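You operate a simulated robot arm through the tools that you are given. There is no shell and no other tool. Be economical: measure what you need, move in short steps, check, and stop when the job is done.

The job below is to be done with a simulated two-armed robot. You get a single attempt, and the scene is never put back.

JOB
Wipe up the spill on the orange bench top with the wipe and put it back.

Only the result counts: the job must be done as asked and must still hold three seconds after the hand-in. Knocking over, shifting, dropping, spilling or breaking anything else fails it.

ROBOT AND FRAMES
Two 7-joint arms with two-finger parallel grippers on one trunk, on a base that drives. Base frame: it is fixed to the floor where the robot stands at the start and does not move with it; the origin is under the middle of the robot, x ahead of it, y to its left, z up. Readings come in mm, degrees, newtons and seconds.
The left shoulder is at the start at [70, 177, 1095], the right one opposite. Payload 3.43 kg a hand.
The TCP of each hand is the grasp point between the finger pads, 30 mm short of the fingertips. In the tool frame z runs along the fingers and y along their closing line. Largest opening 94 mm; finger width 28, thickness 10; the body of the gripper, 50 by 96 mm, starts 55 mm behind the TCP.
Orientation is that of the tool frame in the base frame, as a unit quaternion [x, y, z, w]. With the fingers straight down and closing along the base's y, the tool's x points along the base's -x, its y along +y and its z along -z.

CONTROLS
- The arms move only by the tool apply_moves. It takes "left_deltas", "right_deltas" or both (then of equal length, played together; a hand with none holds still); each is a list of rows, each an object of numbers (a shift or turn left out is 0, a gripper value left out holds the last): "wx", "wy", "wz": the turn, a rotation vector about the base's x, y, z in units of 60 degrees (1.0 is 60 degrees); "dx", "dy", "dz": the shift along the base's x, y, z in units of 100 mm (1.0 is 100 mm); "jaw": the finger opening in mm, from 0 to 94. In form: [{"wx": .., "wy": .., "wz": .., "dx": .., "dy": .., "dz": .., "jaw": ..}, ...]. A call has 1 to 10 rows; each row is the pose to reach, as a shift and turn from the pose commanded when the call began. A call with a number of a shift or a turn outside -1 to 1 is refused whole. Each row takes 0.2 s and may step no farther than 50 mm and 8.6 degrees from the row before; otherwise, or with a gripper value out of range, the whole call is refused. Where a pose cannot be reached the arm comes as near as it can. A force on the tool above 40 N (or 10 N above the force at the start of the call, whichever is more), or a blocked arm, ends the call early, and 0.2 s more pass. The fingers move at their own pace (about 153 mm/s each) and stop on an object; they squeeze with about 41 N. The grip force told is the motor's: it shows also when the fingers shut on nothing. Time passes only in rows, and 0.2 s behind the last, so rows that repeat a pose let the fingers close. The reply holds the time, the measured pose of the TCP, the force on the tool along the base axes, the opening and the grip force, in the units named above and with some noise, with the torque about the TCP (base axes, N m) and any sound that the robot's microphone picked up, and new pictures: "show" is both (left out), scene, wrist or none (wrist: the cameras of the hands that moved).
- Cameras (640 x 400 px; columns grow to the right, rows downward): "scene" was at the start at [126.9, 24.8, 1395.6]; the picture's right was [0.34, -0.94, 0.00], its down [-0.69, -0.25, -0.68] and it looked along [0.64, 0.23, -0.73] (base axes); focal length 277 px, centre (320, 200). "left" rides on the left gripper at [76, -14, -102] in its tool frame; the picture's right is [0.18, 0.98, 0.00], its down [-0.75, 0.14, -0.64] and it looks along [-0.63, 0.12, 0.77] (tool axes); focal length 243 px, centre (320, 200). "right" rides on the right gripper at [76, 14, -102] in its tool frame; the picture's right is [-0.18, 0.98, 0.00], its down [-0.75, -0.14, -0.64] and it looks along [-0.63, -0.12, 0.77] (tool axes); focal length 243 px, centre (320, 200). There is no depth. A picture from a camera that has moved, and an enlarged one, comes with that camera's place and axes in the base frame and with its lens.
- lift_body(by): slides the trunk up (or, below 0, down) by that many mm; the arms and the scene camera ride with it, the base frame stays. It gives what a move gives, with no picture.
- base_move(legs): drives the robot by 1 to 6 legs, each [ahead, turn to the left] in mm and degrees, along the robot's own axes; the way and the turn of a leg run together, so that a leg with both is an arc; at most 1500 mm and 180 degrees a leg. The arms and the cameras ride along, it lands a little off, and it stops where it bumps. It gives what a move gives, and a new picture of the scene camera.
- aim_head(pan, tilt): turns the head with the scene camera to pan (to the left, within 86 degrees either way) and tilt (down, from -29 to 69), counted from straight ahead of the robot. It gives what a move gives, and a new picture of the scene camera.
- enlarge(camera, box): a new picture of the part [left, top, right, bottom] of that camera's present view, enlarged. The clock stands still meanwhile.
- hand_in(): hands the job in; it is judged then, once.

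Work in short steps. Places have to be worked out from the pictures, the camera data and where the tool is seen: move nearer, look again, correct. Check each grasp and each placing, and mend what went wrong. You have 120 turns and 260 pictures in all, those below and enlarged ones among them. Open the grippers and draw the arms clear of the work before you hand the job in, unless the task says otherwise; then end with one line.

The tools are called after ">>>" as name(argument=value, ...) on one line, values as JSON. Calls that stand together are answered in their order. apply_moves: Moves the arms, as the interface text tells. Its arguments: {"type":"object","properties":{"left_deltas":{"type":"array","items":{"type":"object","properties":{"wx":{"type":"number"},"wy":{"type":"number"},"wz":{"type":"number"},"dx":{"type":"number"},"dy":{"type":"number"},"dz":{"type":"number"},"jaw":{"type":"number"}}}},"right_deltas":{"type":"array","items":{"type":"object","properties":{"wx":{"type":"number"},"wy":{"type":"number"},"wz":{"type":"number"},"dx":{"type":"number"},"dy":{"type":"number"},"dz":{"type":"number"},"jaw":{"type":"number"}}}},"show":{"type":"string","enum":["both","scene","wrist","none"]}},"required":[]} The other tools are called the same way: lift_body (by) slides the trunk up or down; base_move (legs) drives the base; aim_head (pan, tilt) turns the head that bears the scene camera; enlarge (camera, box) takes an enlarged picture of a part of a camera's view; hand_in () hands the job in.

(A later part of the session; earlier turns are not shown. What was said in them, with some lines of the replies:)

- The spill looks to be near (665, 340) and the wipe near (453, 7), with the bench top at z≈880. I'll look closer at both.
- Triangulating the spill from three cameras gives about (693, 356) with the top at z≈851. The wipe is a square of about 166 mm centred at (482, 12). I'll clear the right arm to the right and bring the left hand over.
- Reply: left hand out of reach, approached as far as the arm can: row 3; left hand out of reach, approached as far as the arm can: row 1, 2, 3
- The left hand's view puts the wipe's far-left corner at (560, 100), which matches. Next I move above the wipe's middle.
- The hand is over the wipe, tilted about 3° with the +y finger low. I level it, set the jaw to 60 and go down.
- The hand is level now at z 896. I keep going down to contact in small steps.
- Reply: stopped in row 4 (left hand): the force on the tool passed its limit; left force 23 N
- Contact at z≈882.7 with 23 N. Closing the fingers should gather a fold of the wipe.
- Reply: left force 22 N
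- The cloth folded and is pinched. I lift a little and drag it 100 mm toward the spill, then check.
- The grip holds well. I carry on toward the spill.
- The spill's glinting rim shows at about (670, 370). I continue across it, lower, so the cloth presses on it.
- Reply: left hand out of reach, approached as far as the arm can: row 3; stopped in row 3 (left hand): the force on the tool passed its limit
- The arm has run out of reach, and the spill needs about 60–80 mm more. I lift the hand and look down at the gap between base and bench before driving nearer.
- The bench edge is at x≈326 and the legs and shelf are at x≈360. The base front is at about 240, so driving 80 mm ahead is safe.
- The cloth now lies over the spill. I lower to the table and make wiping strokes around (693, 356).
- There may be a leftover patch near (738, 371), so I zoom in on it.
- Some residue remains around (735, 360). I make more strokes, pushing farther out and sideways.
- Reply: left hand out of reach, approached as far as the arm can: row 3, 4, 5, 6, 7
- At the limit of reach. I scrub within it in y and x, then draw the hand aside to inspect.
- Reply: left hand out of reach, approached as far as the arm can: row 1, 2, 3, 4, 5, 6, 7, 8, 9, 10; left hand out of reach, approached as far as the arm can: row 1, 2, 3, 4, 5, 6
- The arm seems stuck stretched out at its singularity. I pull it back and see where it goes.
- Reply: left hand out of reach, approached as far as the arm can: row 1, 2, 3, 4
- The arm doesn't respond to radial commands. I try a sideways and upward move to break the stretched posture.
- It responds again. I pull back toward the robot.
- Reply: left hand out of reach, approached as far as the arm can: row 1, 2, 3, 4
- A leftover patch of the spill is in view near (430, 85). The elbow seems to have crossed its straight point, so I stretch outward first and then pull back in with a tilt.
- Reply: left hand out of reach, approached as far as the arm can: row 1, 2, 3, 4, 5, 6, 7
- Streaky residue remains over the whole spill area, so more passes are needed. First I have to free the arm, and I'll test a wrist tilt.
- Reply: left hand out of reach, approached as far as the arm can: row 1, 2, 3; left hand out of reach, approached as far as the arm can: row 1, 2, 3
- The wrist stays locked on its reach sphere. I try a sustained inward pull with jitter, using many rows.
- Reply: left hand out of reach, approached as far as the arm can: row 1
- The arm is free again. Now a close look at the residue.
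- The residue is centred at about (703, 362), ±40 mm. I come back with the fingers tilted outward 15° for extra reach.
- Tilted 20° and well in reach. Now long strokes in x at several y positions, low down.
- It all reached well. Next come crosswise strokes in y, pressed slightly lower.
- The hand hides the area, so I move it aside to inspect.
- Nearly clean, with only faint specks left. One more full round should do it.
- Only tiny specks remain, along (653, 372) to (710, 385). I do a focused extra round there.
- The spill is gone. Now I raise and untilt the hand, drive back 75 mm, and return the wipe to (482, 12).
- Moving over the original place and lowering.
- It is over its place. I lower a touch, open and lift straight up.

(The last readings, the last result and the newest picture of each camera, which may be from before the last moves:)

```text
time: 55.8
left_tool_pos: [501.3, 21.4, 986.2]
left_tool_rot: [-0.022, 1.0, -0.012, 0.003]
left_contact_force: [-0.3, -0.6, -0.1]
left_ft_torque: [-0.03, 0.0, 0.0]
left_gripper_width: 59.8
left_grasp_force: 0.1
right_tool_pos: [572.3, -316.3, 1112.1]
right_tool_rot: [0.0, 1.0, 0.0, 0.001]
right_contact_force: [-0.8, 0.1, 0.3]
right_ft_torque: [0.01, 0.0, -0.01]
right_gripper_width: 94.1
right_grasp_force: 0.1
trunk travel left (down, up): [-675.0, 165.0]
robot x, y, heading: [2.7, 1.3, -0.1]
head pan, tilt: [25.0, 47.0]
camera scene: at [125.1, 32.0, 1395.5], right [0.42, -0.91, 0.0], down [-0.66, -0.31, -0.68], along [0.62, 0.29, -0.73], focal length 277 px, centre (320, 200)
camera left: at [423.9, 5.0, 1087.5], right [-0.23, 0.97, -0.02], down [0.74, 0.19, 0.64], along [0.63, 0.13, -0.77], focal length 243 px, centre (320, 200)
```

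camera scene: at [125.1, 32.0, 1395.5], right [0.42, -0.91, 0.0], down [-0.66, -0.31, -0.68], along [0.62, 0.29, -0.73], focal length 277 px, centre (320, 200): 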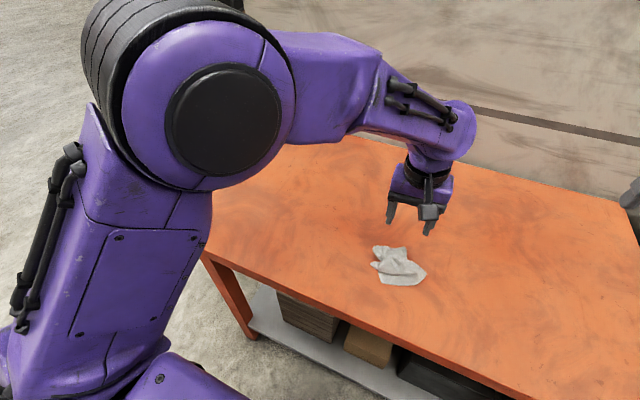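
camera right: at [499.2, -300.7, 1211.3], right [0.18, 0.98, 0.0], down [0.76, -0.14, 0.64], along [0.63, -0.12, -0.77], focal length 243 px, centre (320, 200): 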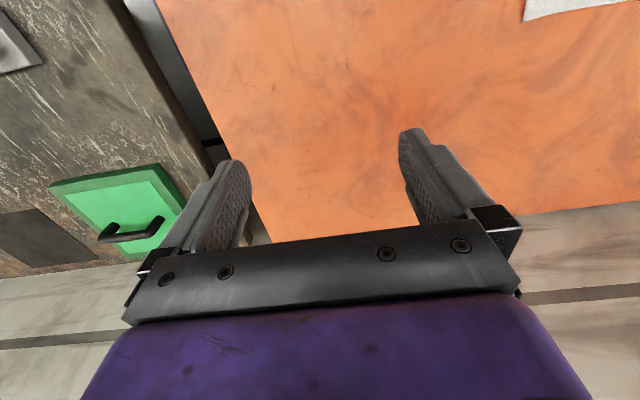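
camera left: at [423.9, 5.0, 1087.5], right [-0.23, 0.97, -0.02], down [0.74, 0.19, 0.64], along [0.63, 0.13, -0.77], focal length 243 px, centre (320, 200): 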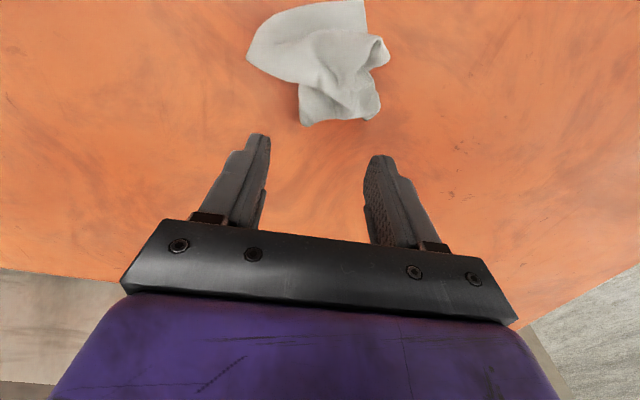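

The wipe's centre is at about (480, 8), practically where it started. I draw the arm clear and recheck the bench.

>>> apply_moves(left_deltas=[{"dz": 0.4}, {"dz": 0.8}, {"dz": 1.0, "dy": 0.3}, {"dz": 1.0, "dy": 0.7}, {"dz": 1.0, "dy": 1.0}], show="none")

>>> apply_moves(left_deltas=[{"dy": 0.4}, {"dy": 0.8}, {"dy": 1.0}], show="none")

>>> apply_moves(left_deltas=[{"dy": 0.4, "dx": -0.2}, {"dy": 0.8, "dx": -0.4}, {"dy": 1.0, "dx": -0.6}], show="none")

>>> apply_moves(left_deltas=[{"dy": 0.4}, {"dy": 0.8}, {"dy": 1.0}], show="both")

>>> enlarge(camera="scene", box=[240, 130, 380, 220])

>>> enlarge(camera="left", box=[120, 60, 440, 230])

```text
time: 57.0
left_tool_pos: [499.6, 120.3, 1083.7]
left_tool_rot: [-0.023, 1.0, -0.011, 0.003]
left_contact_force: [0.6, -0.2, -0.6]
left_ft_torque: [-0.03, -0.02, 0.0]
left_gripper_width: 59.6
left_grasp_force: 0.0
right_tool_pos: [571.3, -316.9, 1110.6]
right_tool_rot: [0.0, 1.0, 0.0, 0.0]
right_contact_force: [-1.6, 0.1, 0.3]
right_ft_torque: [0.0, -0.01, -0.01]
right_gripper_width: 93.9
right_grasp_force: 0.1
trunk travel left (down, up): [-675.0, 165.0]
robot x, y, heading: [-0.9, -1.8, 0.3]
head pan, tilt: [25.0, 47.0]
```

```text
time: 57.8
left_tool_pos: [499.7, 223.7, 1082.6]
left_tool_rot: [-0.023, 1.0, -0.011, 0.003]
left_contact_force: [0.0, -0.1, -0.1]
left_ft_torque: [0.0, 0.0, 0.01]
left_gripper_width: 59.9
left_grasp_force: 0.2
right_tool_pos: [572.5, -317.4, 1110.7]
right_tool_rot: [-0.001, 1.0, 0.0, 0.001]
right_contact_force: [0.2, -0.1, 0.1]
right_ft_torque: [0.05, 0.0, 0.01]
right_gripper_width: 94.2
right_grasp_force: 0.0
trunk travel left (down, up): [-675.0, 165.0]
robot x, y, heading: [0.6, 0.3, 0.0]
head pan, tilt: [25.0, 47.0]
```

```text
time: 58.6
left_tool_pos: [439.9, 321.5, 1080.9]
left_tool_rot: [-0.024, 1.0, -0.012, 0.004]
left_contact_force: [-0.2, 1.0, 0.0]
left_ft_torque: [-0.01, -0.02, 0.02]
left_gripper_width: 59.8
left_grasp_force: 0.0
right_tool_pos: [571.5, -314.5, 1112.3]
right_tool_rot: [0.0, 1.0, -0.001, 0.001]
right_contact_force: [0.2, -0.1, 0.1]
right_ft_torque: [0.0, 0.02, 0.02]
right_gripper_width: 94.0
right_grasp_force: 0.0
trunk travel left (down, up): [-675.0, 165.0]
robot x, y, heading: [3.7, 1.9, -0.0]
head pan, tilt: [25.0, 47.0]
```

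```text
time: 59.4
left_tool_pos: [440.3, 420.4, 1081.6]
left_tool_rot: [-0.023, 1.0, -0.011, 0.003]
left_contact_force: [0.8, 0.5, 0.1]
left_ft_torque: [0.02, 0.0, 0.02]
left_gripper_width: 60.2
left_grasp_force: 0.1
right_tool_pos: [572.0, -318.4, 1110.7]
right_tool_rot: [0.0, 1.0, 0.0, 0.0]
right_contact_force: [-0.3, 0.5, -0.6]
right_ft_torque: [-0.02, -0.01, 0.02]
right_gripper_width: 94.0
right_grasp_force: 0.1
trunk travel left (down, up): [-675.0, 165.0]
robot x, y, heading: [-0.8, -0.7, 0.0]
head pan, tilt: [25.0, 47.0]
camera scene: at [125.7, 30.6, 1395.6], right [0.42, -0.91, 0.0], down [-0.66, -0.31, -0.68], along [0.62, 0.29, -0.73], focal length 277 px, centre (320, 200)
camera left: at [363.1, 403.5, 1184.5], right [-0.23, 0.97, -0.02], down [0.74, 0.19, 0.64], along [0.63, 0.13, -0.77], focal length 243 px, centre (320, 200)
```

scene: 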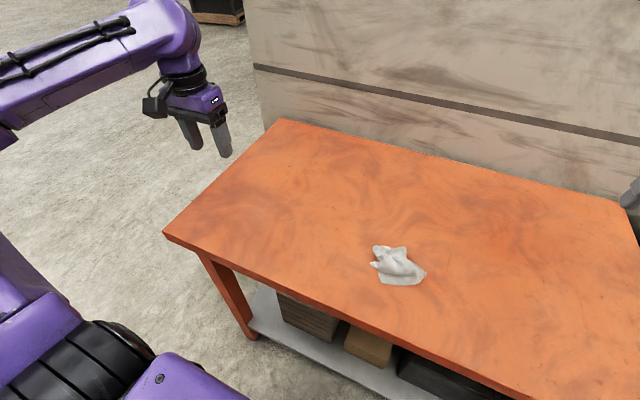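
left: 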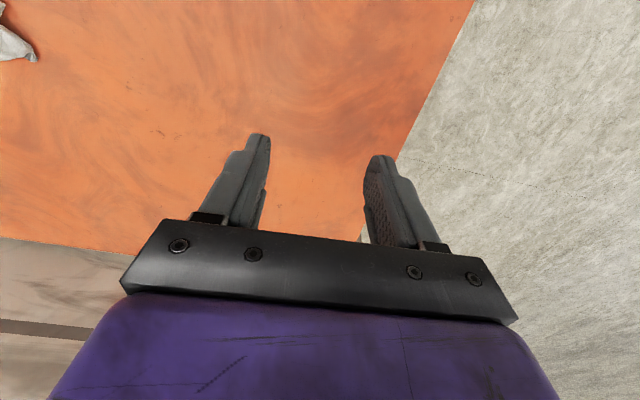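

```text
4.44 times, centred on (310, 175) of scene
camera zoom: at [125.7, 30.6, 1395.6], right [0.42, -0.91, 0.0], down [-0.66, -0.31, -0.68], along [0.62, 0.29, -0.73], focal length 1232 px, centre (364, 311)
```

zoom: 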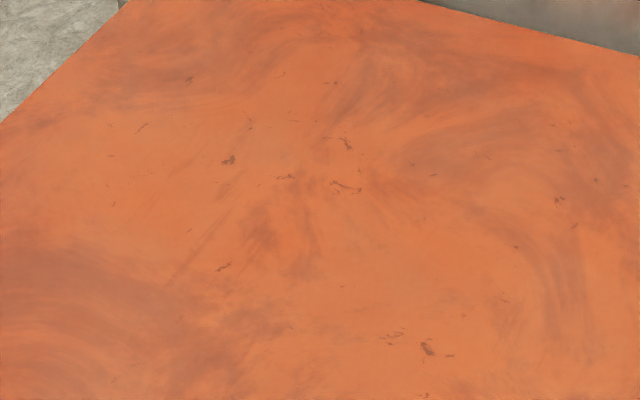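

```text
2.00 times, centred on (280, 145) of left
camera zoom: at [363.1, 403.5, 1184.5], right [-0.23, 0.97, -0.02], down [0.74, 0.19, 0.64], along [0.63, 0.13, -0.77], focal length 485 px, centre (400, 310)
```

zoom: 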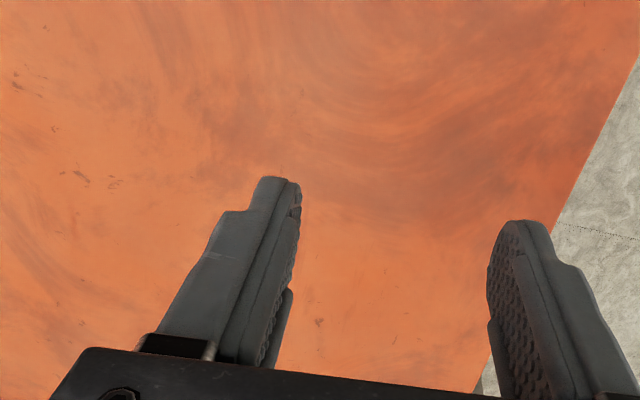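

The bench top is clean, the wipe is back at its place, and both arms are clear with the grippers open. I hand it in.

>>> hand_in()

```text
The job is handed in.
```

The spill is wiped up, with no residue visible in the last close-ups, and the wipe is back where it started (within about 5 mm), though crumpled rather than flat.
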